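You operate a simulated robot arm through the tools that you are given. There is no shell and no other tool. Be economical: measure what you need, move in short steps, check, and stop when the job is done.

The job below is to be done with a simulated two-armed robot. You get a single attempt, and the scene is never put back.

Task
Take the elbow from the service bench and leave it on the white order card on the top of the bench. Fetch the nut from the right shelf of the air jet table and set it on top of the large nut there. Put the nozzle from the right shelf of the air jet table on the drip rack top. Pull the blue drawer open. Any order will do. Set down upright: nozzle.

Only the result counts: the job must be done as asked and must still hold three seconds after the hand-in. Knocking over, shifting, dropping, spilling or breaking anything else fails it.

Robot
Two 7-joint arms with two-finger parallel grippers on one trunk, on a base that drives. Base frame: it is fixed to the floor where the robot stands at the start and does not move with it; the origin is under the middle of the robot, x ahead of it, y to its left, z up; the surface under the hand at the start is at about z = 0.8. Units: m, degrees, N and s.
The left shoulder is at the start at [0.07, 0.13, 1.162], the right one opposite. With the tool pointing down near the work surface each hand reaches from about 0.1 to 0.5 m from the robot's upright axis, wherever it stands, measured 20 degrees to its own side. Places, roughly: blue drawer [-5.6, -1, 0.6]; drip rack top [-3.1, -6.8, 0.9]; elbow (6x6x4 cm) [0.5, 0.1, 0.8]; large nut (8x7x4 cm) [0.6, -5.7, 0.8]; nozzle (4x4x5 cm) [0.8, -5.7, 0.8]; nut (6x5x3 cm) [0.5, -5.7, 0.8]; order card [-2.25, 2.25, 0.75]. Payload 1.57 kg a hand.
The tool frame of a hand sits at the grasp point between the pads (the TCP): z along the fingers, y along the line on which they close. The tips reach 0.03 m beyond it. Largest opening 0.08 m; finger width 0.017, thickness 0.012; the body of the gripper, 0.04 by 0.082 m, starts 0.08 m behind the TCP.
Orientation is that of the tool frame in the base frame, as a unit quaternion [w, x, y, z]. With the fingers straight down and closing along the base's y, the tool's x points along the base's -x, its y along +y and its z along -z.

Tools
- The arms move only by the tool jog_arm. It takes "left_steps", "right_steps" or both (then of equal length, played together; a hand with none holds still); each is a list that holds one entry, the list of rows, each a list of 7 numbers: the turn, a rotation vector about the base's x, y, z in units of 45 degrees (1.0 is 45 degrees), then the shift along the base's x, y, z in units of 500 mm (1.0 is 500 mm), then the opening, from 0 (shut) to 1 (fully open). In form: [[[wx, wy, wz, dx, dy, dz, hand], ...]]. A call has 1 to 20 rows; each row is the pose to reach, as a shift and turn from the pose commanded when the call began. A call with a number of a shift or a turn outside -1 to 1 is refused whole. Each row takes 0.2 s and may step no farther than 0.05 m and 8.6 degrees from the row before; otherwise, or with a gripper value out of range, the whole call is refused. Where a pose cannot be reached the arm comes as near as it can. A force on the tool above 40 N (or 10 N above the force at the start of the call, whichever is more), or a blocked arm, ends the call early, and 0.2 s more pass. The fingers move at their own pace (about 0.108 m/s each) and stop on an object; they squeeze with about 25 N. The grip force told is the motor's: it shows also when the fingers shut on nothing. Time passes only in rows, and 0.2 s behind the last, so rows that repeat a pose let the fingers close. It gives the time, the measured TCP pose, the force on the tool (base axes), the opening and the grip force at its end, in the units of the frame above (readings bear some noise), with the torque about the TCP (base axes, N m) and any sound that the robot's microphone picked up, and new pictures: "show" is both (left out), scene, wrist or none (wrist: the cameras of the hands that moved).
- Cameras (640 x 400 px; columns grow to the right, rows downward): "scene" is now at [0.1303, 0.0229, 1.3739]; the picture's right is [0.27, -0.96, 0.00], its down [-0.69, -0.19, -0.70] and it looks along [0.67, 0.19, -0.72] (base axes); focal length 263 px, centre (320, 200). "left" rides on the left gripper at [0.072, 0.007, -0.122] in its tool frame; the picture's right is [-0.09, 1.00, 0.00], its down [-0.84, -0.08, -0.54] and it looks along [-0.54, -0.05, 0.84] (tool axes); focal length 238 px, centre (320, 200). "right" rides on the right gripper at [0.072, -0.007, -0.122] in its tool frame; the picture's right is [0.09, 1.00, 0.00], its down [-0.84, 0.08, -0.54] and it looks along [-0.54, 0.05, 0.84] (tool axes); focal length 238 px, centre (320, 200). There is no depth. A picture from a camera that has moved, and an enlarged one, comes with that camera's place and axes in the base frame and with its lens.
- lift_body(by): slides the trunk up (or, below 0, down) by that many m; the arms and the scene camera ride with it, the base frame stays. It gives what a move gives, with no picture.
- roll_base(legs): drives the robot by 1 to 6 legs, each [ahead, left, turn to the left] in m, m and degrees, along the robot's own axes; the way and the turn of a leg run together, so that a leg with both is an arc; at most 1.5 m and 180 degrees a leg. The arms and the cameras ride along, it lands a little off, and it stops where it bumps. It gives what a move gives, and a new picture of the scene camera.
- head_to(pan, tilt): turns the head with the scene camera to pan (to the left, within 86 degrees either way) and tilt (down, from -29 to 69), counted from straight ahead of the robot. It gives what a move gives, and a new picture of the scene camera.
- enlarge(camera, box): a new picture of the part [left, top, right, bottom] of that camera's present view, enlarged. The clock stands still meanwhile.
- sign_off(): hands the job in; it is judged then, once.

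Work in short steps. Places have to be worked out from the pictures, the camera data and where the tool is seen: move nearer, look again, correct. Check each grasp and each placing, and mend what went wrong. You have 165 turns and 260 pictures in all, those below and enlarged ones among them. Open the grippers and draw the arms clear of the work before you hand the job in, unless the task says otherwise; then end with one line.

The tools are called by a JSON object that holds its "method" and its "body". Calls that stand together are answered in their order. jog_arm: Moves the arms, as the interface text tells. Its arguments: {"type":"object","properties":{"left_steps":{"type":"array"},"right_steps":{"type":"array"},"show":{"type":"string","enum":["both","scene","wrist","none"]}},"required":[]} The other tools are called the same way: lift_body (by) slides the trunk up or down; roll_base (legs) drives the base; head_to (pan, tilt) turns the head that bears the scene camera; enlarge (camera, box) takes an enlarged picture of a part of a camera's view; sign_off () hands the job in.

At the start:

```text
time: 0.0
left_ee_pos: [0.3862, 0.2752, 1.0267]
left_ee_rot: [0.001, 0.0, 1.0, 0.0]
left_force: [-0.1, 0.9, -0.1]
left_wrist_torque: [0.0, -0.01, -0.02]
left_grip_width: 0.0801
left_grip_force: 0.1
right_ee_pos: [0.3778, -0.0276, 1.0432]
right_ee_rot: [0.0, 0.001, 1.0, 0.0]
right_force: [-1.0, -0.2, -0.4]
right_wrist_torque: [-0.01, -0.02, -0.03]
right_grip_width: 0.0799
right_grip_force: 0.1
trunk travel left (down, up): [-0.8, 0.14]
robot x, y, heading: [-0.002, -0.0042, 0.0]
head pan, tilt: [15.7, 45.9]
```

scene: 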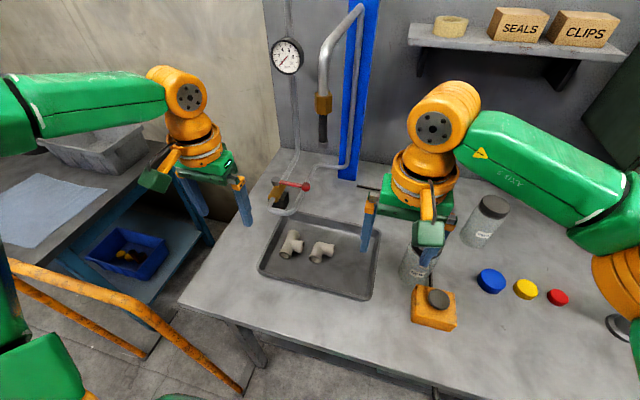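
right: 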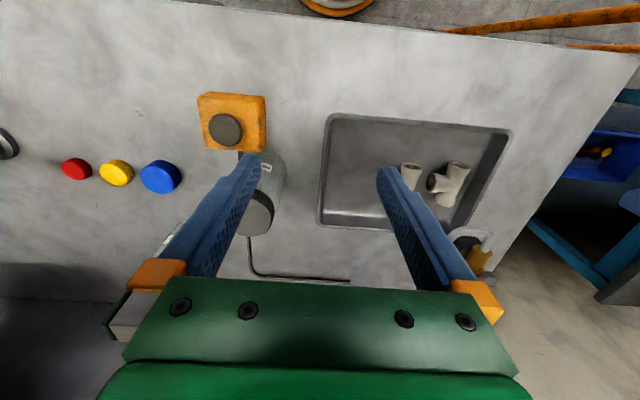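
left: 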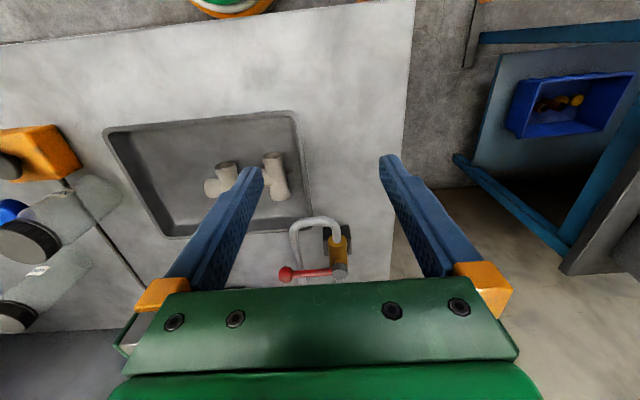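

The tray holds two grey fittings; I need to tell which is the elbow, so I enlarge that part.

{"method": "enlarge", "body": {"camera": "scene", "box": [240, 200, 400, 300]}}

{"method": "enlarge", "body": {"camera": "left", "box": [160, 120, 320, 220]}}

```text
4.00 times, centred on (320, 250) of scene
camera zoom: at [0.1303, 0.0229, 1.3739], right [0.27, -0.96, 0.0], down [-0.69, -0.19, -0.7], along [0.67, 0.19, -0.72], focal length 1053 px, centre (320, 0)
```

zoom: 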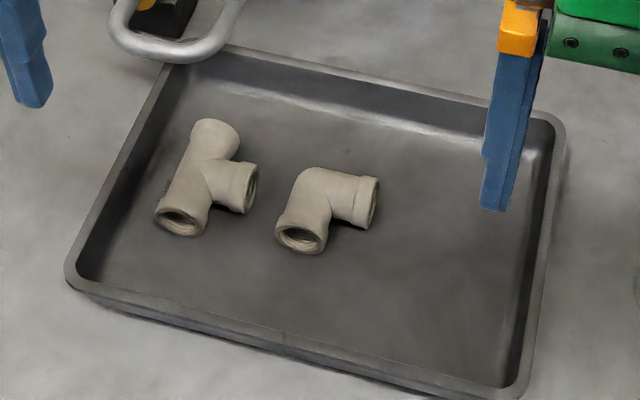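

```text
4.00 times, centred on (240, 170) of left
camera zoom: at [0.3134, 0.2819, 1.1492], right [0.09, 1.0, 0.0], down [0.84, -0.08, 0.54], along [0.54, -0.05, -0.84], focal length 953 px, centre (640, 320)
```

zoom: 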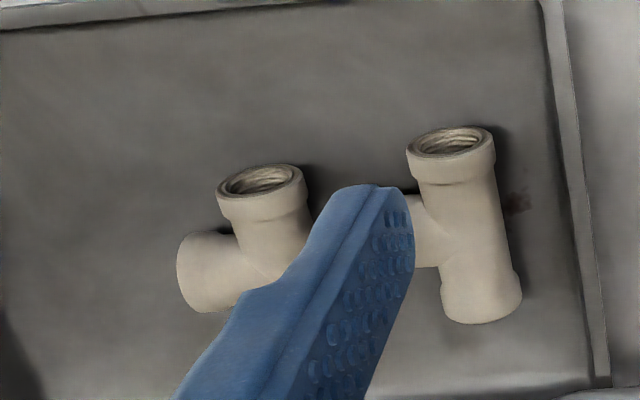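

The elbow is the right-hand fitting, near (0.48, 0.12). I bring the left hand over it at a safe height, and move the right hand aside.

{"method": "jog_arm", "body": {"left_steps": [[[0, 0, 0, 0.03, -0.08, 0, 1], [0, 0, 0, 0.06, -0.16, 0, 1], [0, 0, 0, 0.1, -0.24, -0.03, 1], [0, 0, 0, 0.13, -0.3, -0.08, 1], [0, 0, 0, 0.15, -0.3, -0.14, 1]]], "right_steps": [[[0, 0, 0, -0.05, -0.08, 0, 1], [0, 0, 0, -0.1, -0.16, 0, 1], [0, 0, 0, -0.1, -0.24, 0, 1], [0, 0, 0, -0.1, -0.24, 0, 1], [0, 0, 0, -0.1, -0.24, 0, 1]]], "show": "both"}}

```text
time: 1.2
left_ee_pos: [0.41, 0.163, 0.9789]
left_ee_rot: [0.0, 0.0, 1.0, -0.002]
left_force: [-0.3, -0.8, -0.2]
left_wrist_torque: [0.0, 0.01, -0.01]
left_grip_width: 0.08
left_grip_force: 0.0
left hand out of reach, approached as far as the arm can: row 3, 4, 5
right_ee_pos: [0.3274, -0.1473, 1.0429]
right_ee_rot: [-0.001, 0.0, 1.0, 0.0]
right_force: [-1.0, -0.4, 0.4]
right_wrist_torque: [0.02, 0.0, -0.01]
right_grip_width: 0.0801
right_grip_force: 0.0
trunk travel left (down, up): [-0.8, 0.14]
robot x, y, heading: [0.0009, 0.001, 0.2]
head pan, tilt: [15.7, 45.9]
camera scene: at [0.1307, 0.023, 1.3738], right [0.27, -0.96, 0.0], down [-0.69, -0.19, -0.7], along [0.67, 0.19, -0.72], focal length 263 px, centre (320, 200)
camera right: at [0.2555, -0.1537, 1.1646], right [-0.09, 1.0, 0.0], down [0.84, 0.08, 0.54], along [0.54, 0.05, -0.84], focal length 238 px, centre (320, 200)
camera left: at [0.337, 0.1703, 1.1001], right [0.09, 1.0, 0.0], down [0.84, -0.08, 0.54], along [0.54, -0.05, -0.84], focal length 238 px, centre (320, 200)
```

scene: 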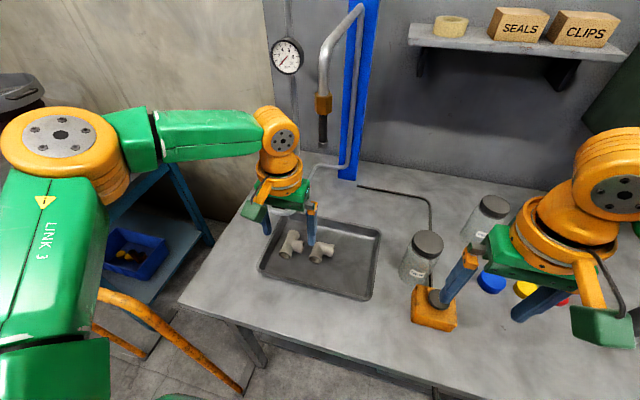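
right: 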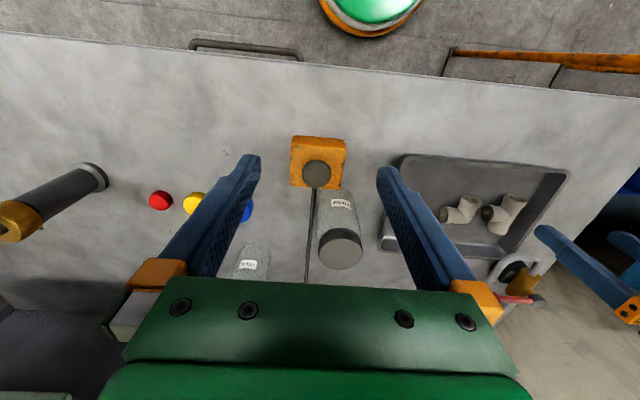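
left: 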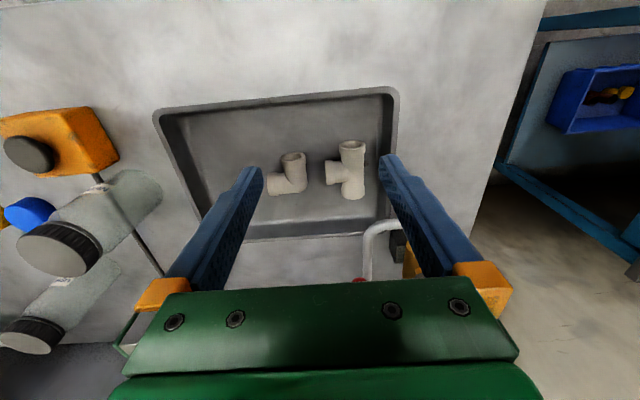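

The left hand stops short of the elbow at this stance. I drive a little ahead.

{"method": "roll_base", "body": {"legs": [[0.08, 0, 0]]}}

```text
time: 2.3
left_ee_pos: [0.4843, 0.1634, 0.9802]
left_ee_rot: [0.003, -0.001, 1.0, 0.0]
left_force: [1.2, 0.2, 0.5]
left_wrist_torque: [0.01, -0.01, -0.01]
left_grip_width: 0.0799
left_grip_force: 0.0
right_ee_pos: [0.402, -0.1477, 1.0438]
right_ee_rot: [0.003, 0.0, 1.0, 0.0]
right_force: [-0.1, 0.1, -0.1]
right_wrist_torque: [-0.02, -0.05, -0.05]
right_grip_width: 0.0799
right_grip_force: 0.1
trunk travel left (down, up): [-0.8, 0.14]
robot x, y, heading: [0.0782, 0.0001, -0.2]
head pan, tilt: [15.7, 45.9]
camera scene: at [0.2039, 0.0228, 1.3744], right [0.27, -0.96, 0.0], down [-0.69, -0.19, -0.7], along [0.67, 0.19, -0.71], focal length 263 px, centre (320, 200)
```

scene: 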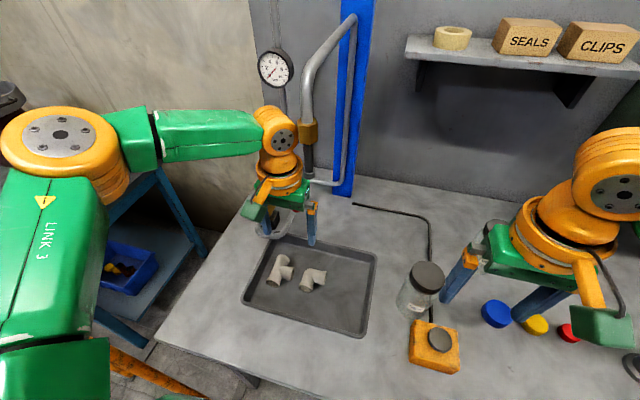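

No contact. I now shift the left hand back, right and down to sit above the elbow for a close view.

{"method": "jog_arm", "body": {"left_steps": [[[0, 0, 0, -0.04, -0.03, 0, 1], [0, 0, 0, -0.08, -0.076, -0.05, 1], [0, 0, 0, -0.08, -0.076, -0.14, 1], [0, 0, 0, -0.08, -0.076, -0.14, 1]]], "show": "wrist"}}

```text
time: 3.3
left_ee_pos: [0.4367, 0.1433, 0.9188]
left_ee_rot: [0.0, 0.001, 1.0, -0.002]
left_force: [0.9, -0.2, -0.5]
left_wrist_torque: [0.03, 0.04, 0.02]
left_grip_width: 0.0799
left_grip_force: 0.1
left hand out of reach, approached as far as the arm can: row 2, 3, 4
right_ee_pos: [0.4073, -0.1449, 1.0418]
right_ee_rot: [-0.001, 0.0, 1.0, -0.001]
right_force: [0.1, -0.3, 0.0]
right_wrist_torque: [-0.02, -0.02, -0.02]
right_grip_width: 0.0799
right_grip_force: 0.1
trunk travel left (down, up): [-0.8, 0.14]
robot x, y, heading: [0.0815, -0.0005, 0.2]
head pan, tilt: [15.7, 45.9]
camera left: at [0.3641, 0.1513, 1.0409], right [0.09, 1.0, 0.0], down [0.84, -0.07, 0.54], along [0.54, -0.05, -0.84], focal length 238 px, centre (320, 200)
```

left: 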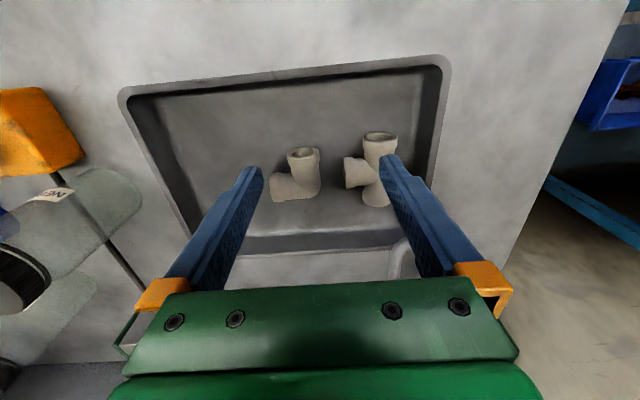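

The limit is sideways, so I slide the base 0.08 m to the right.

{"method": "roll_base", "body": {"legs": [[0, -0.09, 0]]}}

{"method": "enlarge", "body": {"camera": "left", "box": [240, 80, 480, 230]}}

```text
time: 4.4
left_ee_pos: [0.437, 0.0547, 0.9194]
left_ee_rot: [0.001, 0.0, 1.0, -0.002]
left_force: [-0.6, 0.7, -0.1]
left_wrist_torque: [-0.02, 0.01, -0.01]
left_grip_width: 0.08
left_grip_force: 0.1
right_ee_pos: [0.4057, -0.235, 1.0418]
right_ee_rot: [-0.001, 0.0, 1.0, -0.002]
right_force: [0.1, 0.9, 0.2]
right_wrist_torque: [-0.05, -0.02, 0.0]
right_grip_width: 0.08
right_grip_force: 0.1
trunk travel left (down, up): [-0.8, 0.14]
robot x, y, heading: [0.08, -0.0927, 0.2]
head pan, tilt: [15.7, 45.9]
camera scene: at [0.2094, -0.063, 1.3738], right [0.27, -0.96, 0.0], down [-0.69, -0.2, -0.7], along [0.67, 0.19, -0.72], focal length 263 px, centre (320, 200)
```

scene: 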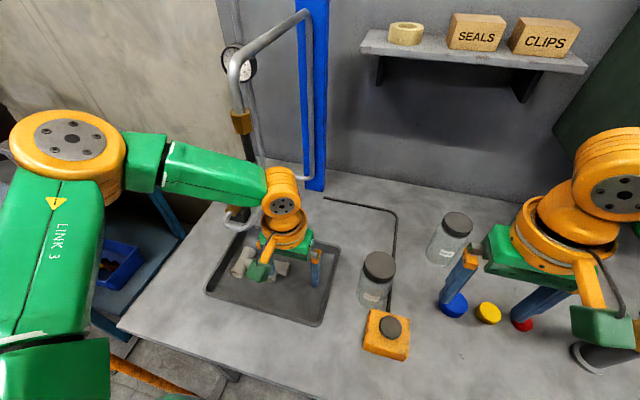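

```text
2.67 times, centred on (360, 155) of left
camera zoom: at [0.3638, 0.0623, 1.0412], right [0.09, 1.0, -0.01], down [0.84, -0.07, 0.54], along [0.54, -0.05, -0.84], focal length 636 px, centre (213, 320)
```

zoom: 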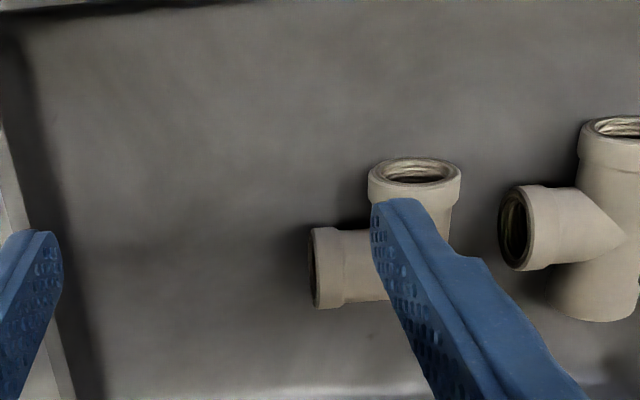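

The elbow lies with legs toward −x and −y, centre about (0.485, 0.125); the tee is close on the +y side. I'll grip it along x (6 cm wide), so I turn the left hand 90° in two calls.

{"method": "jog_arm", "body": {"left_steps": [[[0, 0, 0.18, 0, 0.03, 0, 1], [0, 0, 0.36, 0, 0.06, 0, 1], [0, 0, 0.54, 0, 0.09, 0, 1], [0, 0, 0.72, 0, 0.12, 0, 1], [0, 0, 0.9, 0, 0.15, 0, 1], [0, 0, 1.0, 0, 0.15, 0, 1]]], "show": "none"}}

{"method": "jog_arm", "body": {"left_steps": [[[0, 0, 0.18, 0, 0, 0, 1], [0, 0, 0.36, 0, 0, 0, 1], [0, 0, 0.54, 0, 0, 0, 1], [0, 0, 0.72, 0, 0, 0, 1], [0, 0, 0.9, 0, 0, 0, 1], [0, 0, 1.0, 0, 0, 0, 1]]], "show": "wrist"}}

```text
time: 5.8
left_ee_pos: [0.4355, 0.1281, 0.9186]
left_ee_rot: [0.001, -0.384, 0.923, -0.001]
left_force: [0.1, 0.1, -0.6]
left_wrist_torque: [-0.03, -0.01, 0.04]
left_grip_width: 0.0804
left_grip_force: 0.0
right_ee_pos: [0.4058, -0.2389, 1.0425]
right_ee_rot: [0.0, 0.0, 1.0, 0.001]
right_force: [-0.9, -0.2, 0.1]
right_wrist_torque: [0.06, 0.04, -0.03]
right_grip_width: 0.0803
right_grip_force: 0.1
trunk travel left (down, up): [-0.8, 0.14]
robot x, y, heading: [0.0791, -0.091, -0.2]
head pan, tilt: [15.7, 45.9]
```

```text
time: 7.2
left_ee_pos: [0.4366, 0.1267, 0.9204]
left_ee_rot: [-0.003, 0.709, -0.706, -0.001]
left_force: [-0.1, 0.6, -0.4]
left_wrist_torque: [-0.02, -0.01, -0.01]
left_grip_width: 0.0798
left_grip_force: 0.0
right_ee_pos: [0.4057, -0.238, 1.0418]
right_ee_rot: [-0.001, -0.001, 1.0, 0.0]
right_force: [0.4, -0.1, 0.1]
right_wrist_torque: [0.02, 0.02, -0.05]
right_grip_width: 0.0802
right_grip_force: 0.0
trunk travel left (down, up): [-0.8, 0.14]
robot x, y, heading: [0.0784, -0.087, 0.0]
head pan, tilt: [15.7, 45.9]
camera left: at [0.4288, 0.0548, 1.0419], right [-1.0, 0.09, 0.0], down [0.07, 0.84, 0.54], along [0.05, 0.54, -0.84], focal length 238 px, centre (320, 200)
```

left: 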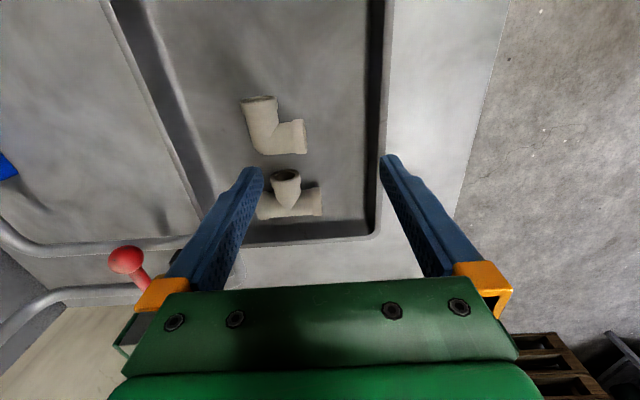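

The elbow's centre reads about (0.482, 0.128). I move over it and descend part way, then look.

{"method": "jog_arm", "body": {"left_steps": [[[0, 0, 0, 0.045, 0, 0, 1], [0, 0, 0, 0.09, 0, 0, 1], [0, 0, 0, 0.09, 0, -0.06, 1], [0, 0, 0, 0.09, 0, -0.1, 1], [0, 0, 0, 0.09, 0, -0.1, 1]]], "show": "wrist"}}

```text
time: 8.4
left_ee_pos: [0.4642, 0.1315, 0.8828]
left_ee_rot: [0.004, -0.707, 0.707, -0.003]
left_force: [-0.6, -0.1, 0.2]
left_wrist_torque: [-0.01, -0.03, 0.02]
left_grip_width: 0.0799
left_grip_force: 0.1
left hand out of reach, approached as far as the arm can: row 3, 4, 5
right_ee_pos: [0.3997, -0.2365, 1.0449]
right_ee_rot: [0.004, -0.001, 1.0, 0.0]
right_force: [-0.7, -0.6, 0.1]
right_wrist_torque: [-0.03, -0.08, 0.0]
right_grip_width: 0.0803
right_grip_force: 0.1
trunk travel left (down, up): [-0.8, 0.14]
robot x, y, heading: [0.0801, -0.0902, -0.1]
head pan, tilt: [15.7, 45.9]
camera left: at [0.4568, 0.0604, 1.0047], right [-1.0, 0.09, -0.01], down [0.07, 0.84, 0.54], along [0.06, 0.54, -0.84], focal length 238 px, centre (320, 200)
```

left: 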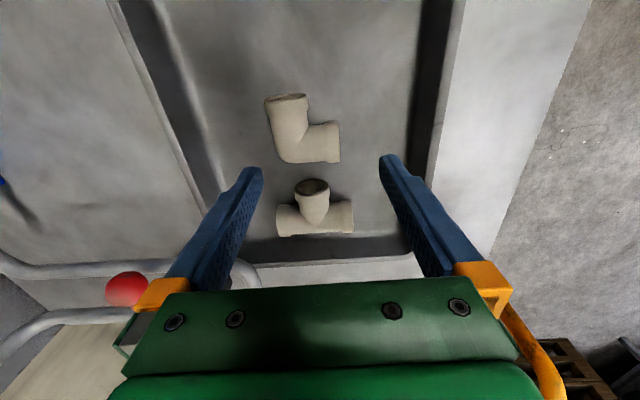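

Reach runs out again, so I'll raise the hand a little and lower the trunk to gain reach downward.

{"method": "jog_arm", "body": {"left_steps": [[[0, 0, 0, 0, 0, 0.06, 1], [0, 0, 0, -0.03, 0, 0.12, 1]]], "right_steps": [[[0, 0, 0, -0.05, 0, 0.08, 1], [0, 0, 0, -0.1, 0, 0.12, 1]]], "show": "none"}}

{"method": "lift_body", "body": {"by": -0.08}}

{"method": "jog_arm", "body": {"left_steps": [[[0, 0, 0, 0.03, 0, 0, 1], [0, 0, 0, 0.05, 0, 0, 1], [0, 0, 0, 0.05, 0, 0, 1]]], "show": "wrist"}}

```text
time: 9.0
left_ee_pos: [0.449, 0.1359, 0.9438]
left_ee_rot: [-0.003, 0.707, -0.707, 0.005]
left_force: [-1.1, 3.9, -1.0]
left_wrist_torque: [-0.37, -0.14, 0.01]
left_grip_width: 0.0798
left_grip_force: 0.1
right_ee_pos: [0.3491, -0.2329, 1.105]
right_ee_rot: [0.002, 0.0, 1.0, -0.002]
right_force: [-1.0, 0.3, 0.8]
right_wrist_torque: [0.02, -0.09, -0.03]
right_grip_width: 0.0803
right_grip_force: 0.1
trunk travel left (down, up): [-0.8, 0.14]
robot x, y, heading: [0.0762, -0.0927, 0.3]
head pan, tilt: [15.7, 45.9]
```

```text
time: 10.1
left_ee_pos: [0.4531, 0.1324, 0.8647]
left_ee_rot: [-0.006, 0.707, -0.707, 0.003]
left_force: [5.9, 4.6, 32.5]
left_wrist_torque: [-0.05, -1.48, 0.25]
left_grip_width: 0.08
left_grip_force: 0.1
right_ee_pos: [0.3528, -0.2401, 1.0231]
right_ee_rot: [0.002, 0.0, 1.0, 0.001]
right_force: [0.7, -0.8, 0.2]
right_wrist_torque: [0.0, -0.01, 0.01]
right_grip_width: 0.0803
right_grip_force: 0.0
trunk travel left (down, up): [-0.72, 0.22]
robot x, y, heading: [0.0779, -0.0918, 0.0]
head pan, tilt: [15.7, 45.9]
```

```text
time: 10.9
left_ee_pos: [0.4784, 0.1336, 0.8622]
left_ee_rot: [0.002, -0.707, 0.707, 0.001]
left_force: [-0.2, 0.4, 0.3]
left_wrist_torque: [0.03, -0.02, -0.04]
left_grip_width: 0.0801
left_grip_force: 0.1
right_ee_pos: [0.355, -0.2369, 1.0214]
right_ee_rot: [0.0, 0.0, 1.0, 0.001]
right_force: [-0.2, 0.1, 0.5]
right_wrist_torque: [0.0, 0.01, 0.01]
right_grip_width: 0.0803
right_grip_force: 0.0
trunk travel left (down, up): [-0.72, 0.22]
robot x, y, heading: [0.0811, -0.089, -0.1]
head pan, tilt: [15.7, 45.9]
camera left: at [0.4712, 0.061, 0.9838], right [-1.0, 0.09, 0.0], down [0.08, 0.83, 0.55], along [0.05, 0.54, -0.84], focal length 238 px, centre (320, 200)
```

left: 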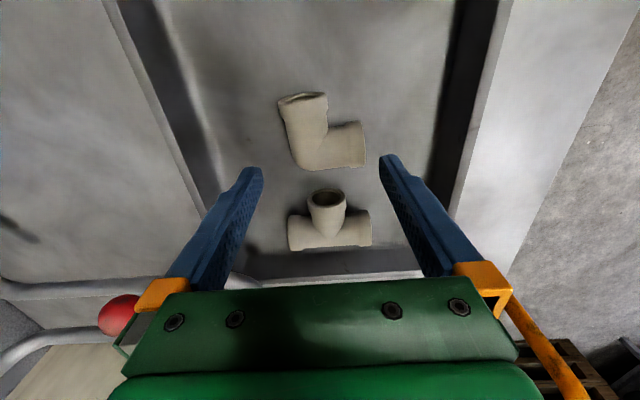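

The elbow centre is about 5 mm toward −x and −y of the grasp point. I correct and descend 3 cm.

{"method": "jog_arm", "body": {"left_steps": [[[0, 0, 0, -0.012, -0.012, 0, 1], [0, 0, 0, -0.012, -0.012, -0.03, 1], [0, 0, 0, -0.012, -0.012, -0.06, 1], [0, 0, 0, -0.012, -0.012, -0.06, 1]]], "show": "wrist"}}

```text
time: 11.9
left_ee_pos: [0.4715, 0.1272, 0.8337]
left_ee_rot: [-0.005, 0.707, -0.707, 0.002]
left_force: [3.6, 9.7, 37.3]
left_wrist_torque: [0.15, 1.46, -0.37]
left_grip_width: 0.0761
left_grip_force: 0.0
right_ee_pos: [0.3531, -0.2386, 1.0233]
right_ee_rot: [0.001, 0.0, 1.0, 0.001]
right_force: [0.5, -0.4, -0.1]
right_wrist_torque: [0.0, 0.0, 0.03]
right_grip_width: 0.0801
right_grip_force: 0.1
trunk travel left (down, up): [-0.72, 0.22]
robot x, y, heading: [0.0822, -0.094, 0.1]
head pan, tilt: [15.7, 45.9]
camera left: at [0.4638, 0.0544, 0.9561], right [-1.0, 0.09, -0.01], down [0.07, 0.83, 0.55], along [0.06, 0.54, -0.84], focal length 238 px, centre (320, 200)
```

left: 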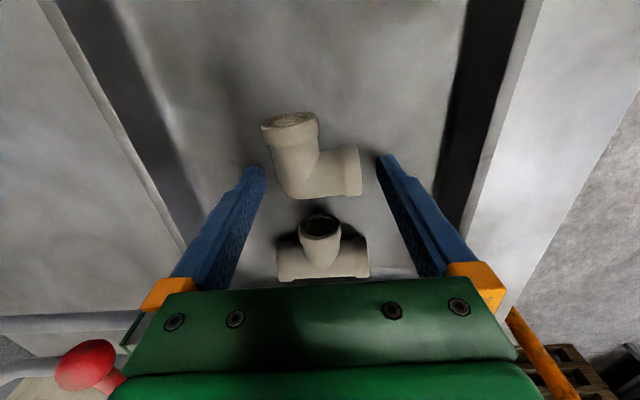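

The near finger has just touched the tray floor (tips at z≈0.804), and the elbow sits between the fingers, slightly to −y. I lift 4 mm, shift 6 mm to −y and close.

{"method": "jog_arm", "body": {"left_steps": [[[0, 0, 0, 0, 0, 0.01, 1], [0, 0, 0, 0, -0.012, 0.01, 1], [0, 0, 0, 0, -0.012, 0.01, 0.6], [0, 0, 0, 0, -0.012, 0.01, 0], [0, 0, 0, 0, -0.012, 0.01, 0], [0, 0, 0, 0, -0.012, 0.01, 0]]], "show": "wrist"}}

```text
time: 13.3
left_ee_pos: [0.4753, 0.1214, 0.8371]
left_ee_rot: [0.002, -0.707, 0.707, 0.001]
left_force: [-0.3, 1.1, -2.3]
left_wrist_torque: [0.0, 0.01, 0.01]
left_grip_width: 0.0525
left_grip_force: 24.4
right_ee_pos: [0.3564, -0.2372, 1.0206]
right_ee_rot: [-0.001, 0.0, 1.0, 0.0]
right_force: [0.2, 0.2, 0.1]
right_wrist_torque: [0.0, 0.0, 0.0]
right_grip_width: 0.0801
right_grip_force: 0.2
trunk travel left (down, up): [-0.72, 0.22]
robot x, y, heading: [0.078, -0.0915, -0.2]
head pan, tilt: [15.7, 45.9]
camera left: at [0.4673, 0.049, 0.9579], right [-1.0, 0.09, 0.0], down [0.08, 0.84, 0.54], along [0.05, 0.54, -0.84], focal length 238 px, centre (320, 200)
```

left: 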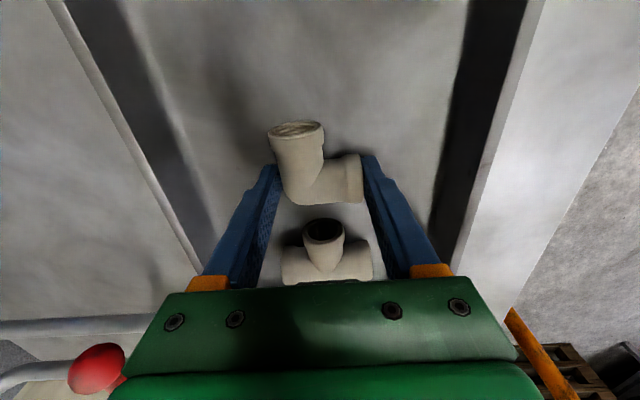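

The elbow is gripped (5.25 cm). I lift straight up.

{"method": "jog_arm", "body": {"left_steps": [[[0, 0, 0, 0, 0, 0.03, 0], [0, 0, 0, 0, 0, 0.08, 0], [0, 0, 0, -0.03, 0, 0.15, 0], [0, 0, 0, -0.1, 0, 0.22, 0], [0, 0, 0, -0.16, 0, 0.26, 0], [0, 0, 0, -0.16, 0, 0.26, 0]]]}}

```text
time: 14.7
left_ee_pos: [0.3828, 0.1124, 0.9759]
left_ee_rot: [0.011, -0.707, 0.707, -0.005]
left_force: [-0.9, -0.6, -2.9]
left_wrist_torque: [0.11, -0.03, -0.02]
left_grip_width: 0.0523
left_grip_force: 25.2
right_ee_pos: [0.3432, -0.2452, 1.0261]
right_ee_rot: [0.006, 0.0, 1.0, 0.004]
right_force: [-0.7, -0.8, 0.0]
right_wrist_torque: [0.08, -0.07, 0.0]
right_grip_width: 0.0797
right_grip_force: 0.0
trunk travel left (down, up): [-0.72, 0.22]
robot x, y, heading: [0.0792, -0.0902, -0.1]
head pan, tilt: [15.7, 45.9]
camera scene: at [0.1924, -0.0773, 1.2988], right [0.27, -0.96, 0.0], down [-0.68, -0.19, -0.71], along [0.68, 0.19, -0.71], focal length 263 px, centre (320, 200)
camera left: at [0.3738, 0.0405, 1.0979], right [-1.0, 0.09, -0.02], down [0.07, 0.83, 0.55], along [0.07, 0.55, -0.83], focal length 238 px, centre (320, 200)
```

scene: 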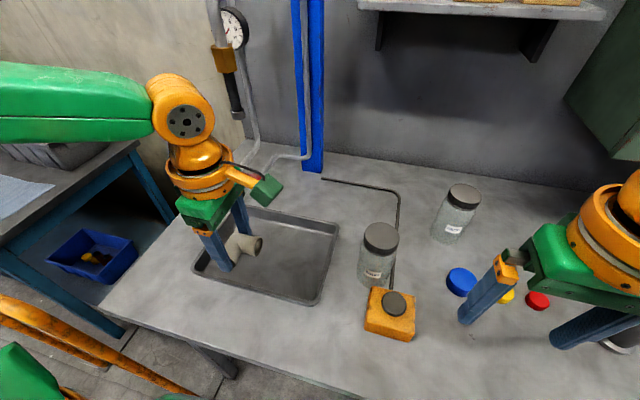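
left: 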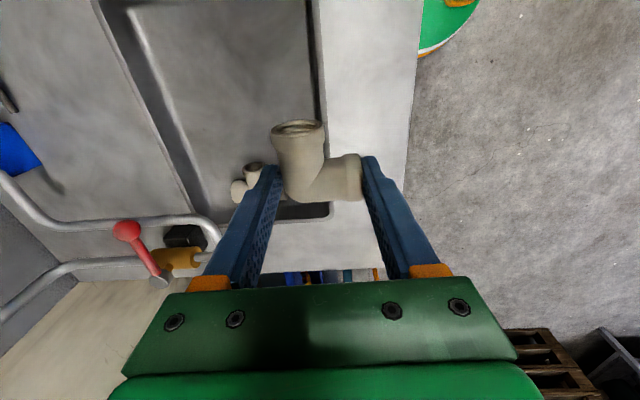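

The elbow is held. I look left and right for obstacles before driving.

{"method": "head_to", "body": {"pan": 85, "tilt": 25}}

{"method": "roll_base", "body": {"legs": [[-0.35, 0, 0]]}}

```text
time: 16.1
left_ee_pos: [0.3941, 0.1216, 0.9659]
left_ee_rot: [-0.002, 0.707, -0.707, 0.0]
left_force: [-0.1, -0.2, -2.2]
left_wrist_torque: [-0.01, -0.02, -0.02]
left_grip_width: 0.0521
left_grip_force: 25.3
right_ee_pos: [0.3574, -0.238, 1.0211]
right_ee_rot: [-0.001, 0.0, 1.0, 0.0]
right_force: [0.0, -0.5, -0.7]
right_wrist_torque: [-0.03, 0.02, 0.02]
right_grip_width: 0.0801
right_grip_force: 0.0
trunk travel left (down, up): [-0.72, 0.22]
robot x, y, heading: [0.0796, -0.0904, 0.0]
head pan, tilt: [85.0, 25.0]
camera scene: at [0.1409, 0.0031, 1.3255], right [1.0, -0.09, 0.0], down [-0.04, -0.42, -0.91], along [0.08, 0.9, -0.42], focal length 263 px, centre (320, 200)
```

scene: 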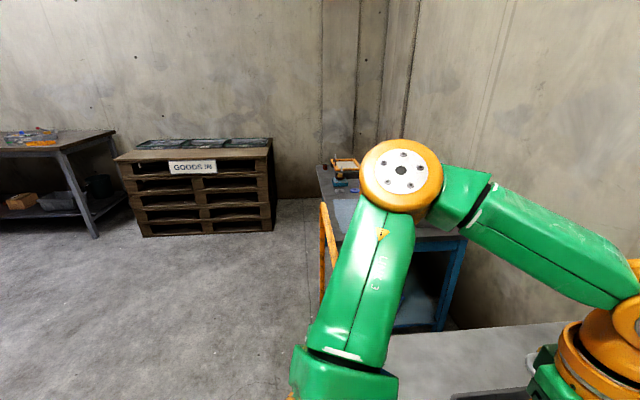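

```text
time: 18.4
left_ee_pos: [0.0457, 0.1205, 0.9659]
left_ee_rot: [0.0, -0.707, 0.708, 0.0]
left_force: [1.0, 0.3, -1.8]
left_wrist_torque: [-0.01, 0.05, 0.03]
left_grip_width: 0.052
left_grip_force: 24.8
right_ee_pos: [0.0067, -0.2369, 1.0224]
right_ee_rot: [0.0, 0.001, 1.0, 0.0]
right_force: [0.6, -0.9, -0.6]
right_wrist_torque: [0.02, -0.01, 0.01]
right_grip_width: 0.0802
right_grip_force: 0.0
trunk travel left (down, up): [-0.72, 0.22]
robot x, y, heading: [-0.272, -0.0915, 0.1]
head pan, tilt: [85.0, 25.0]
camera scene: at [-0.2082, 0.0033, 1.3256], right [1.0, -0.09, 0.0], down [-0.04, -0.42, -0.91], along [0.08, 0.9, -0.42], focal length 263 px, centre (320, 200)
```

scene: 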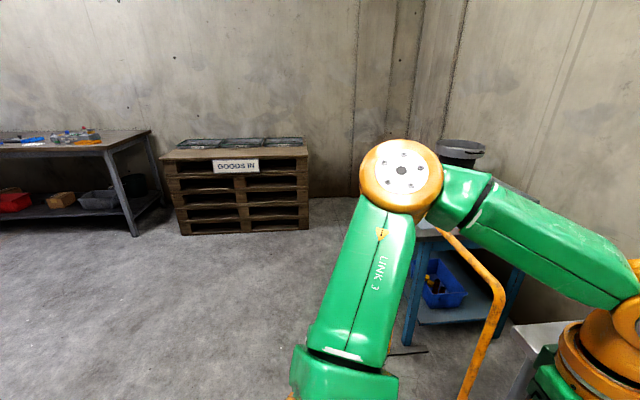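

A bench with items stands far left (around x −2, y 2.3), and the floor there is free. I back off a bit more to gain turning space, then turn left.

{"method": "roll_base", "body": {"legs": [[-0.3, 0, 0], [0, 0, 60]]}}

```text
time: 23.1
left_ee_pos: [-0.5921, 0.2901, 0.9652]
left_ee_rot: [-0.002, 0.966, -0.26, -0.001]
left_force: [-0.4, 1.0, -1.9]
left_wrist_torque: [0.02, 0.0, -0.02]
left_grip_width: 0.0521
left_grip_force: 25.7
right_ee_pos: [-0.3017, 0.0783, 1.0208]
right_ee_rot: [-0.001, -0.499, 0.867, -0.001]
right_force: [-0.8, -0.6, 0.4]
right_wrist_torque: [0.03, 0.0, 0.0]
right_grip_width: 0.08
right_grip_force: 0.0
trunk travel left (down, up): [-0.72, 0.22]
robot x, y, heading: [-0.5722, -0.0857, 59.8]
head pan, tilt: [85.0, 25.0]
camera scene: at [-0.6156, 0.0094, 1.3256], right [0.58, 0.82, 0.0], down [0.35, -0.24, -0.91], along [-0.74, 0.52, -0.42], focal length 263 px, centre (320, 200)
```

scene: 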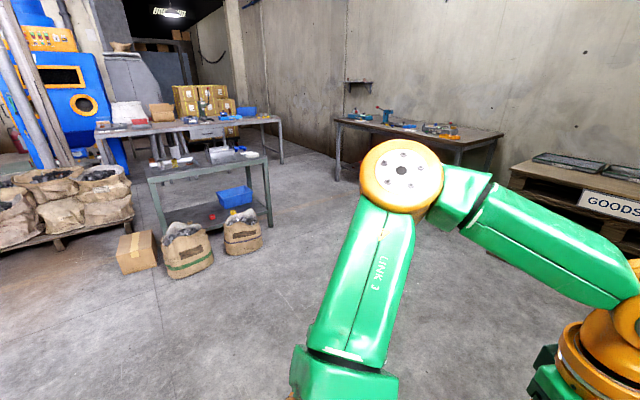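

The target bench (with vise) is along the left wall. I turn to face it, drive up, then slide left, keeping clear of the sacks and small table.

{"method": "roll_base", "body": {"legs": [[0, 0, 30], [0.9, 0, 0], [0, 1.0, 0]]}}

{"method": "head_to", "body": {"pan": 25, "tilt": 35}}

```text
time: 34.1
left_ee_pos: [-1.7683, 1.1466, 0.9665]
left_ee_rot: [-0.001, 1.0, -0.006, -0.002]
left_force: [-0.3, 0.4, -1.8]
left_wrist_torque: [-0.02, 0.02, 0.01]
left_grip_width: 0.052
left_grip_force: 25.2
right_ee_pos: [-1.4105, 1.1045, 1.0212]
right_ee_rot: [0.0, -0.703, 0.712, -0.001]
right_force: [0.7, -0.3, 1.1]
right_wrist_torque: [0.02, 0.0, 0.01]
right_grip_width: 0.0801
right_grip_force: 0.0
trunk travel left (down, up): [-0.72, 0.22]
robot x, y, heading: [-1.5642, 0.8293, 89.4]
head pan, tilt: [85.0, 25.0]
camera scene: at [-1.6496, 0.8895, 1.3257], right [0.1, 1.0, 0.0], down [0.42, -0.04, -0.91], along [-0.9, 0.09, -0.42], focal length 263 px, centre (320, 200)
```

scene: 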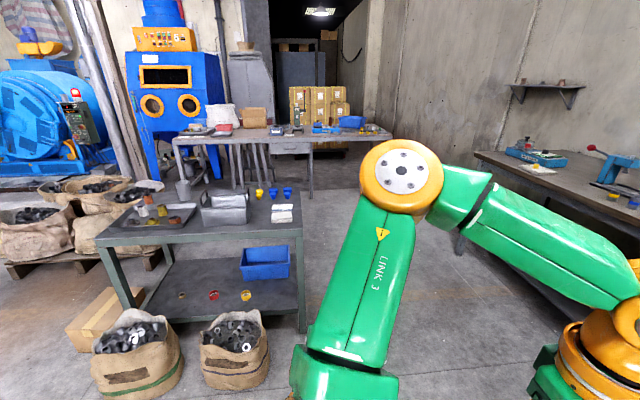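

```text
time: 35.4
left_ee_pos: [-1.7697, 1.1472, 0.9649]
left_ee_rot: [-0.001, 1.0, -0.006, -0.001]
left_force: [-0.2, 0.3, -1.9]
left_wrist_torque: [0.01, -0.01, 0.03]
left_grip_width: 0.0521
left_grip_force: 25.4
right_ee_pos: [-1.4102, 1.104, 1.0225]
right_ee_rot: [-0.001, -0.702, 0.712, -0.001]
right_force: [-0.3, -0.5, -0.3]
right_wrist_torque: [-0.04, 0.01, 0.0]
right_grip_width: 0.08
right_grip_force: 0.0
trunk travel left (down, up): [-0.72, 0.22]
robot x, y, heading: [-1.5614, 0.8259, 89.4]
head pan, tilt: [25.0, 35.0]
camera scene: at [-1.5948, 0.9605, 1.3099], right [0.91, 0.41, 0.0], down [0.24, -0.52, -0.82], along [-0.34, 0.75, -0.57], focal length 263 px, centre (320, 200)
```

scene: 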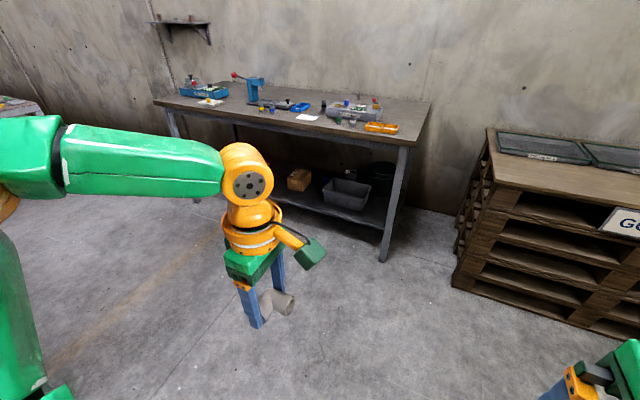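

The white card is seen on the bench, in about the told place. I slide left 0.5 m and go ahead 0.55 m, then look again.

{"method": "roll_base", "body": {"legs": [[0.3, 0, 0.6], [0, 0.5, 0], [0.25, 0, 0]]}}

{"method": "head_to", "body": {"pan": 15, "tilt": 40}}

```text
time: 41.4
left_ee_pos: [-2.2626, 1.6992, 0.9661]
left_ee_rot: [-0.001, 1.0, -0.001, -0.001]
left_force: [0.4, -0.7, -2.1]
left_wrist_torque: [0.02, 0.01, 0.0]
left_grip_width: 0.0519
left_grip_force: 25.2
right_ee_pos: [-1.9042, 1.6597, 1.0223]
right_ee_rot: [-0.001, -0.707, 0.708, 0.001]
right_force: [1.0, 0.9, -0.2]
right_wrist_torque: [0.01, -0.01, 0.03]
right_grip_width: 0.08
right_grip_force: 0.0
trunk travel left (down, up): [-0.72, 0.22]
robot x, y, heading: [-2.0528, 1.3833, 90.0]
head pan, tilt: [25.0, 35.0]
camera scene: at [-2.0871, 1.5135, 1.31], right [0.91, 0.42, 0.0], down [0.24, -0.52, -0.82], along [-0.34, 0.74, -0.57], focal length 263 px, centre (320, 200)
```

scene: 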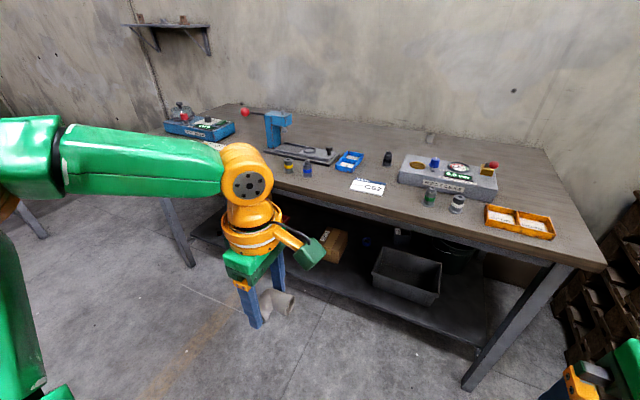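

```text
time: 42.1
left_ee_pos: [-2.2627, 1.6997, 0.9669]
left_ee_rot: [-0.001, 1.0, -0.001, -0.001]
left_force: [0.3, -0.2, -1.9]
left_wrist_torque: [-0.03, 0.0, 0.01]
left_grip_width: 0.0519
left_grip_force: 25.5
right_ee_pos: [-1.9045, 1.661, 1.0207]
right_ee_rot: [-0.001, -0.707, 0.707, 0.0]
right_force: [0.4, 0.8, 0.4]
right_wrist_torque: [0.0, -0.04, -0.01]
right_grip_width: 0.0801
right_grip_force: 0.1
trunk travel left (down, up): [-0.72, 0.22]
robot x, y, heading: [-2.0506, 1.3825, 89.8]
head pan, tilt: [15.0, 40.0]
camera scene: at [-2.0719, 1.5179, 1.3023], right [0.97, 0.26, 0.0], down [0.17, -0.62, -0.77], along [-0.2, 0.74, -0.64], focal length 263 px, centre (320, 200)
```

scene: 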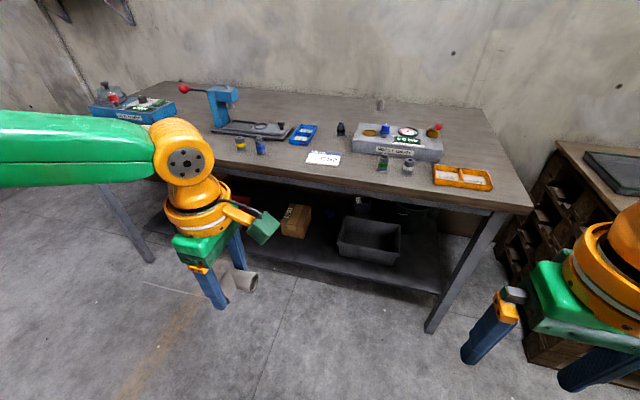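

The card is at about (−2.29, 2.40) on the bench. I drive 0.5 m ahead, keeping the elbow well above the bench top.

{"method": "roll_base", "body": {"legs": [[0.4, 0, 0], [0.1, 0.02, 0]]}}

{"method": "head_to", "body": {"pan": 15, "tilt": 55}}

{"method": "enlarge", "body": {"camera": "left", "box": [0, 0, 640, 400]}}

```text
time: 45.4
left_ee_pos: [-2.2806, 2.2034, 0.9673]
left_ee_rot: [-0.002, 1.0, -0.003, -0.001]
left_force: [0.3, -0.8, -2.0]
left_wrist_torque: [-0.01, 0.03, -0.03]
left_grip_width: 0.0521
left_grip_force: 25.4
right_ee_pos: [-1.9212, 2.1632, 1.0214]
right_ee_rot: [0.0, -0.706, 0.709, 0.0]
right_force: [0.1, -0.3, -0.5]
right_wrist_torque: [0.01, -0.01, 0.01]
right_grip_width: 0.08
right_grip_force: 0.0
trunk travel left (down, up): [-0.72, 0.22]
robot x, y, heading: [-2.0697, 1.8873, 90.0]
head pan, tilt: [15.0, 40.0]
camera scene: at [-2.0888, 2.0204, 1.3025], right [0.97, 0.25, 0.0], down [0.16, -0.62, -0.77], along [-0.19, 0.74, -0.64], focal length 263 px, centre (320, 200)
```

scene: 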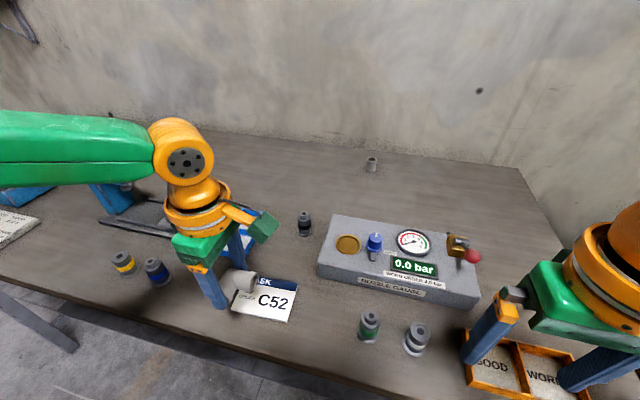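

```text
time: 46.2
left_ee_pos: [-2.2803, 2.2051, 0.9653]
left_ee_rot: [-0.001, 1.0, -0.003, -0.001]
left_force: [-0.4, -0.7, -2.6]
left_wrist_torque: [-0.04, -0.01, -0.02]
left_grip_width: 0.0521
left_grip_force: 25.4
right_ee_pos: [-1.9218, 2.1658, 1.0223]
right_ee_rot: [-0.001, -0.705, 0.709, 0.0]
right_force: [0.1, 0.4, -0.4]
right_wrist_torque: [0.04, 0.04, 0.0]
right_grip_width: 0.0797
right_grip_force: 0.1
trunk travel left (down, up): [-0.72, 0.22]
robot x, y, heading: [-2.0706, 1.8916, 89.6]
head pan, tilt: [15.0, 55.0]
camera scene: at [-2.0862, 2.0106, 1.2816], right [0.97, 0.25, 0.0], down [0.21, -0.79, -0.57], along [-0.15, 0.55, -0.82], focal length 263 px, centre (320, 200)
```

scene: 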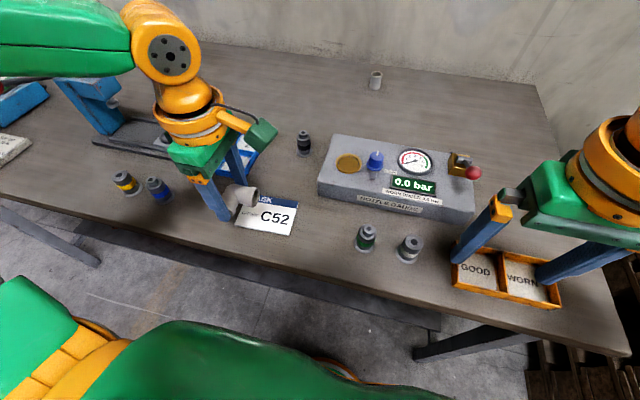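

```text
1.00 times, centred on (320, 200) of left (not enlarged: the box is as wide or as high as the picture)
camera zoom: at [-2.2081, 2.1984, 1.0879], right [-0.1, -1.0, 0.0], down [-0.84, 0.08, 0.54], along [-0.54, 0.05, -0.84], focal length 238 px, centre (320, 200)
```

zoom: 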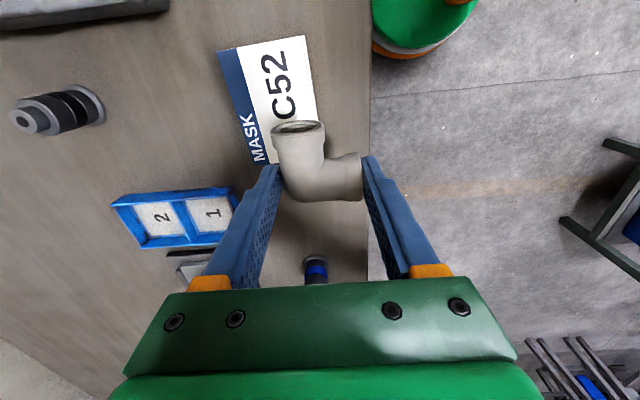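

The card centre is near (−2.265, 2.262). I move the hand forward 6 cm and descend part way.

{"method": "jog_arm", "body": {"left_steps": [[[0, 0, 0, 0, 0.06, 0, 0], [0, 0, 0, 0.01, 0.12, -0.02, 0], [0, 0, 0, 0.01, 0.12, -0.1, 0], [0, 0, 0, 0.01, 0.12, -0.18, 0], [0, 0, 0, 0.01, 0.12, -0.22, 0], [0, 0, 0, 0.01, 0.12, -0.22, 0]]]}}

```text
time: 47.2
left_ee_pos: [-2.2731, 2.2621, 0.8852]
left_ee_rot: [-0.006, 1.0, -0.001, -0.002]
left_force: [-0.6, -8.8, 20.2]
left_wrist_torque: [-0.96, -0.01, 0.0]
left_grip_width: 0.0523
left_grip_force: 25.0
right_ee_pos: [-1.9204, 2.1596, 1.0237]
right_ee_rot: [0.0, -0.706, 0.708, 0.004]
right_force: [-0.8, 0.7, 0.8]
right_wrist_torque: [-0.02, -0.02, 0.01]
right_grip_width: 0.08
right_grip_force: 0.0
trunk travel left (down, up): [-0.72, 0.22]
robot x, y, heading: [-2.0685, 1.8883, 89.9]
head pan, tilt: [15.0, 55.0]
stopped in row 5 (left hand): the force on the tool passed its limit at 107 N (the readings are from after the stop); the commanded pose is now the measured one
camera scene: at [-2.0841, 2.0034, 1.2826], right [0.97, 0.25, 0.0], down [0.21, -0.79, -0.58], along [-0.15, 0.56, -0.82], focal length 263 px, centre (320, 200)
camera left: at [-2.2004, 2.2541, 1.0075], right [-0.1, -1.0, -0.01], down [-0.83, 0.07, 0.55], along [-0.54, 0.06, -0.84], focal length 238 px, centre (320, 200)
```

scene: 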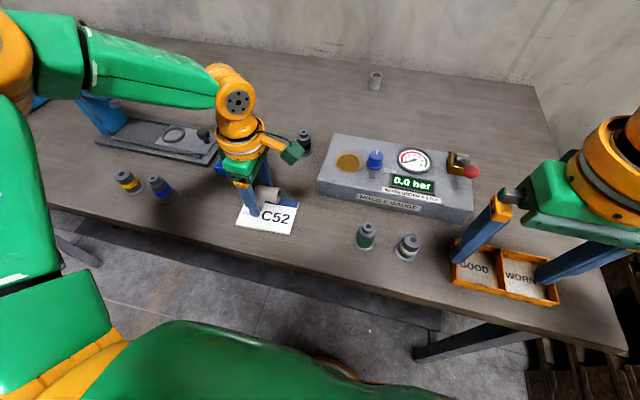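
left: 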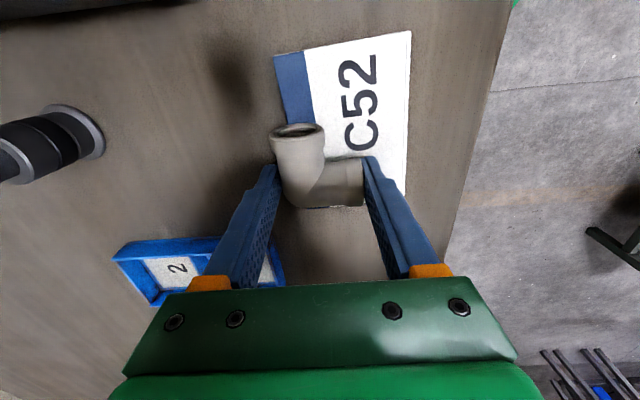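

The bench top here is higher than told: contact came at TCP z≈0.885. The card centre works out at (−2.243, 2.244), so I lift, shift by (+0.022, −0.018), and look.

{"method": "jog_arm", "body": {"left_steps": [[[0, 0, 0, 0, 0, 0.04, 0], [0, 0, 0, 0.022, -0.018, 0.05, 0], [0, 0, 0, 0.044, -0.036, 0.04, 0], [0, 0, 0, 0.044, -0.036, 0.025, 0], [0, 0, 0, 0.044, -0.036, 0.02, 0]]], "show": "wrist"}}

{"method": "enlarge", "body": {"camera": "scene", "box": [200, 130, 360, 260]}}

```text
time: 48.4
left_ee_pos: [-2.253, 2.2494, 0.8929]
left_ee_rot: [-0.005, 1.0, -0.003, -0.002]
left_force: [-0.8, -0.1, -2.3]
left_wrist_torque: [0.01, 0.02, -0.01]
left_grip_width: 0.0521
left_grip_force: 24.7
right_ee_pos: [-1.9211, 2.1646, 1.0206]
right_ee_rot: [0.0, -0.706, 0.709, -0.001]
right_force: [-1.1, -0.6, 0.0]
right_wrist_torque: [-0.02, -0.03, 0.04]
right_grip_width: 0.0802
right_grip_force: 0.0
trunk travel left (down, up): [-0.72, 0.22]
robot x, y, heading: [-2.0724, 1.8873, 89.9]
head pan, tilt: [15.0, 55.0]
camera left: at [-2.1796, 2.2413, 1.0147], right [-0.1, -1.0, -0.01], down [-0.83, 0.08, 0.55], along [-0.54, 0.06, -0.84], focal length 238 px, centre (320, 200)
```

left: 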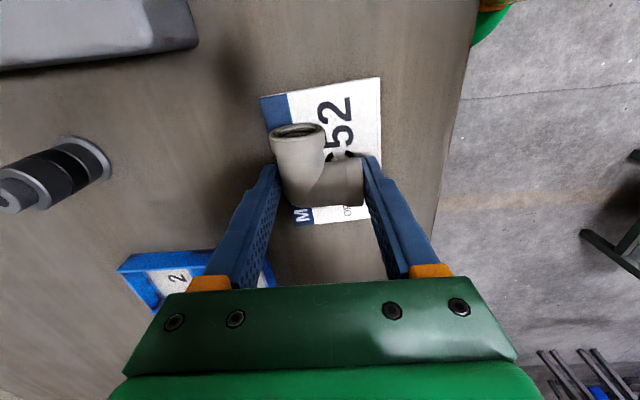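

```text
3.08 times, centred on (280, 195) of scene
camera zoom: at [-2.086, 2.0098, 1.2817], right [0.97, 0.25, 0.0], down [0.21, -0.79, -0.57], along [-0.15, 0.55, -0.82], focal length 810 px, centre (443, 215)
```

zoom: 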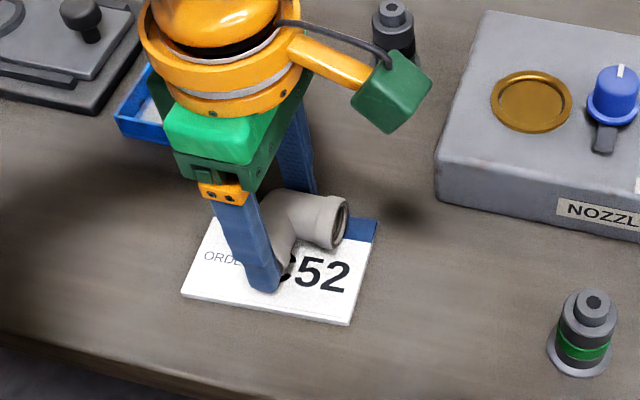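

The elbow hangs over the card, about 8 mm too far back. I correct and lower gently.

{"method": "jog_arm", "body": {"left_steps": [[[0, 0, 0, 0, -0.016, 0, 0], [0, 0, 0, 0, -0.016, -0.006, 0], [0, 0, 0, 0, -0.016, -0.01, 0], [0, 0, 0, 0, -0.016, -0.013, 0], [0, 0, 0, 0, -0.016, -0.013, 0]]], "show": "none"}}

{"method": "enlarge", "body": {"camera": "scene", "box": [200, 130, 360, 260]}}

```text
time: 49.6
left_ee_pos: [-2.2518, 2.241, 0.8856]
left_ee_rot: [-0.005, 1.0, -0.002, -0.003]
left_force: [-0.4, -0.8, -1.1]
left_wrist_torque: [0.01, 0.01, 0.03]
left_grip_width: 0.0518
left_grip_force: 24.8
right_ee_pos: [-1.9218, 2.1664, 1.0212]
right_ee_rot: [0.0, -0.705, 0.709, -0.001]
right_force: [0.7, 0.0, -0.2]
right_wrist_torque: [-0.01, -0.03, 0.0]
right_grip_width: 0.0799
right_grip_force: 0.0
trunk travel left (down, up): [-0.72, 0.22]
robot x, y, heading: [-2.069, 1.8887, 89.5]
head pan, tilt: [15.0, 55.0]
```

```text
3.08 times, centred on (280, 195) of scene
camera zoom: at [-2.0861, 2.0101, 1.2816], right [0.97, 0.25, 0.0], down [0.21, -0.79, -0.57], along [-0.15, 0.55, -0.82], focal length 810 px, centre (443, 215)
```

zoom: 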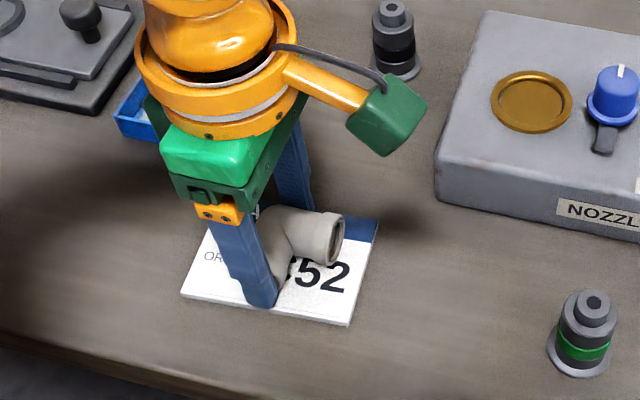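

Force still shows weight only partly gone; I lower in 1 mm steps until contact.

{"method": "jog_arm", "body": {"left_steps": [[[0, 0, 0, 0, 0, -0.003, 0], [0, 0, 0, 0, 0, -0.006, 0], [0, 0, 0, 0, 0, -0.009, 0]]], "show": "none"}}

```text
time: 50.4
left_ee_pos: [-2.2508, 2.2405, 0.8858]
left_ee_rot: [-0.012, 1.0, -0.002, -0.003]
left_force: [-3.6, 1.2, 24.5]
left_wrist_torque: [-0.7, 0.12, -0.12]
left_grip_width: 0.0521
left_grip_force: 24.9
right_ee_pos: [-1.9216, 2.1631, 1.0223]
right_ee_rot: [0.0, -0.706, 0.709, 0.002]
right_force: [0.0, 0.0, -0.1]
right_wrist_torque: [-0.02, -0.01, -0.01]
right_grip_width: 0.08
right_grip_force: 0.1
trunk travel left (down, up): [-0.72, 0.22]
robot x, y, heading: [-2.0688, 1.8922, 89.8]
head pan, tilt: [15.0, 55.0]
stopped in row 3 (left hand): the force on the tool passed its limit at 44 N (the readings are from after the stop); the commanded pose is now the measured one
```

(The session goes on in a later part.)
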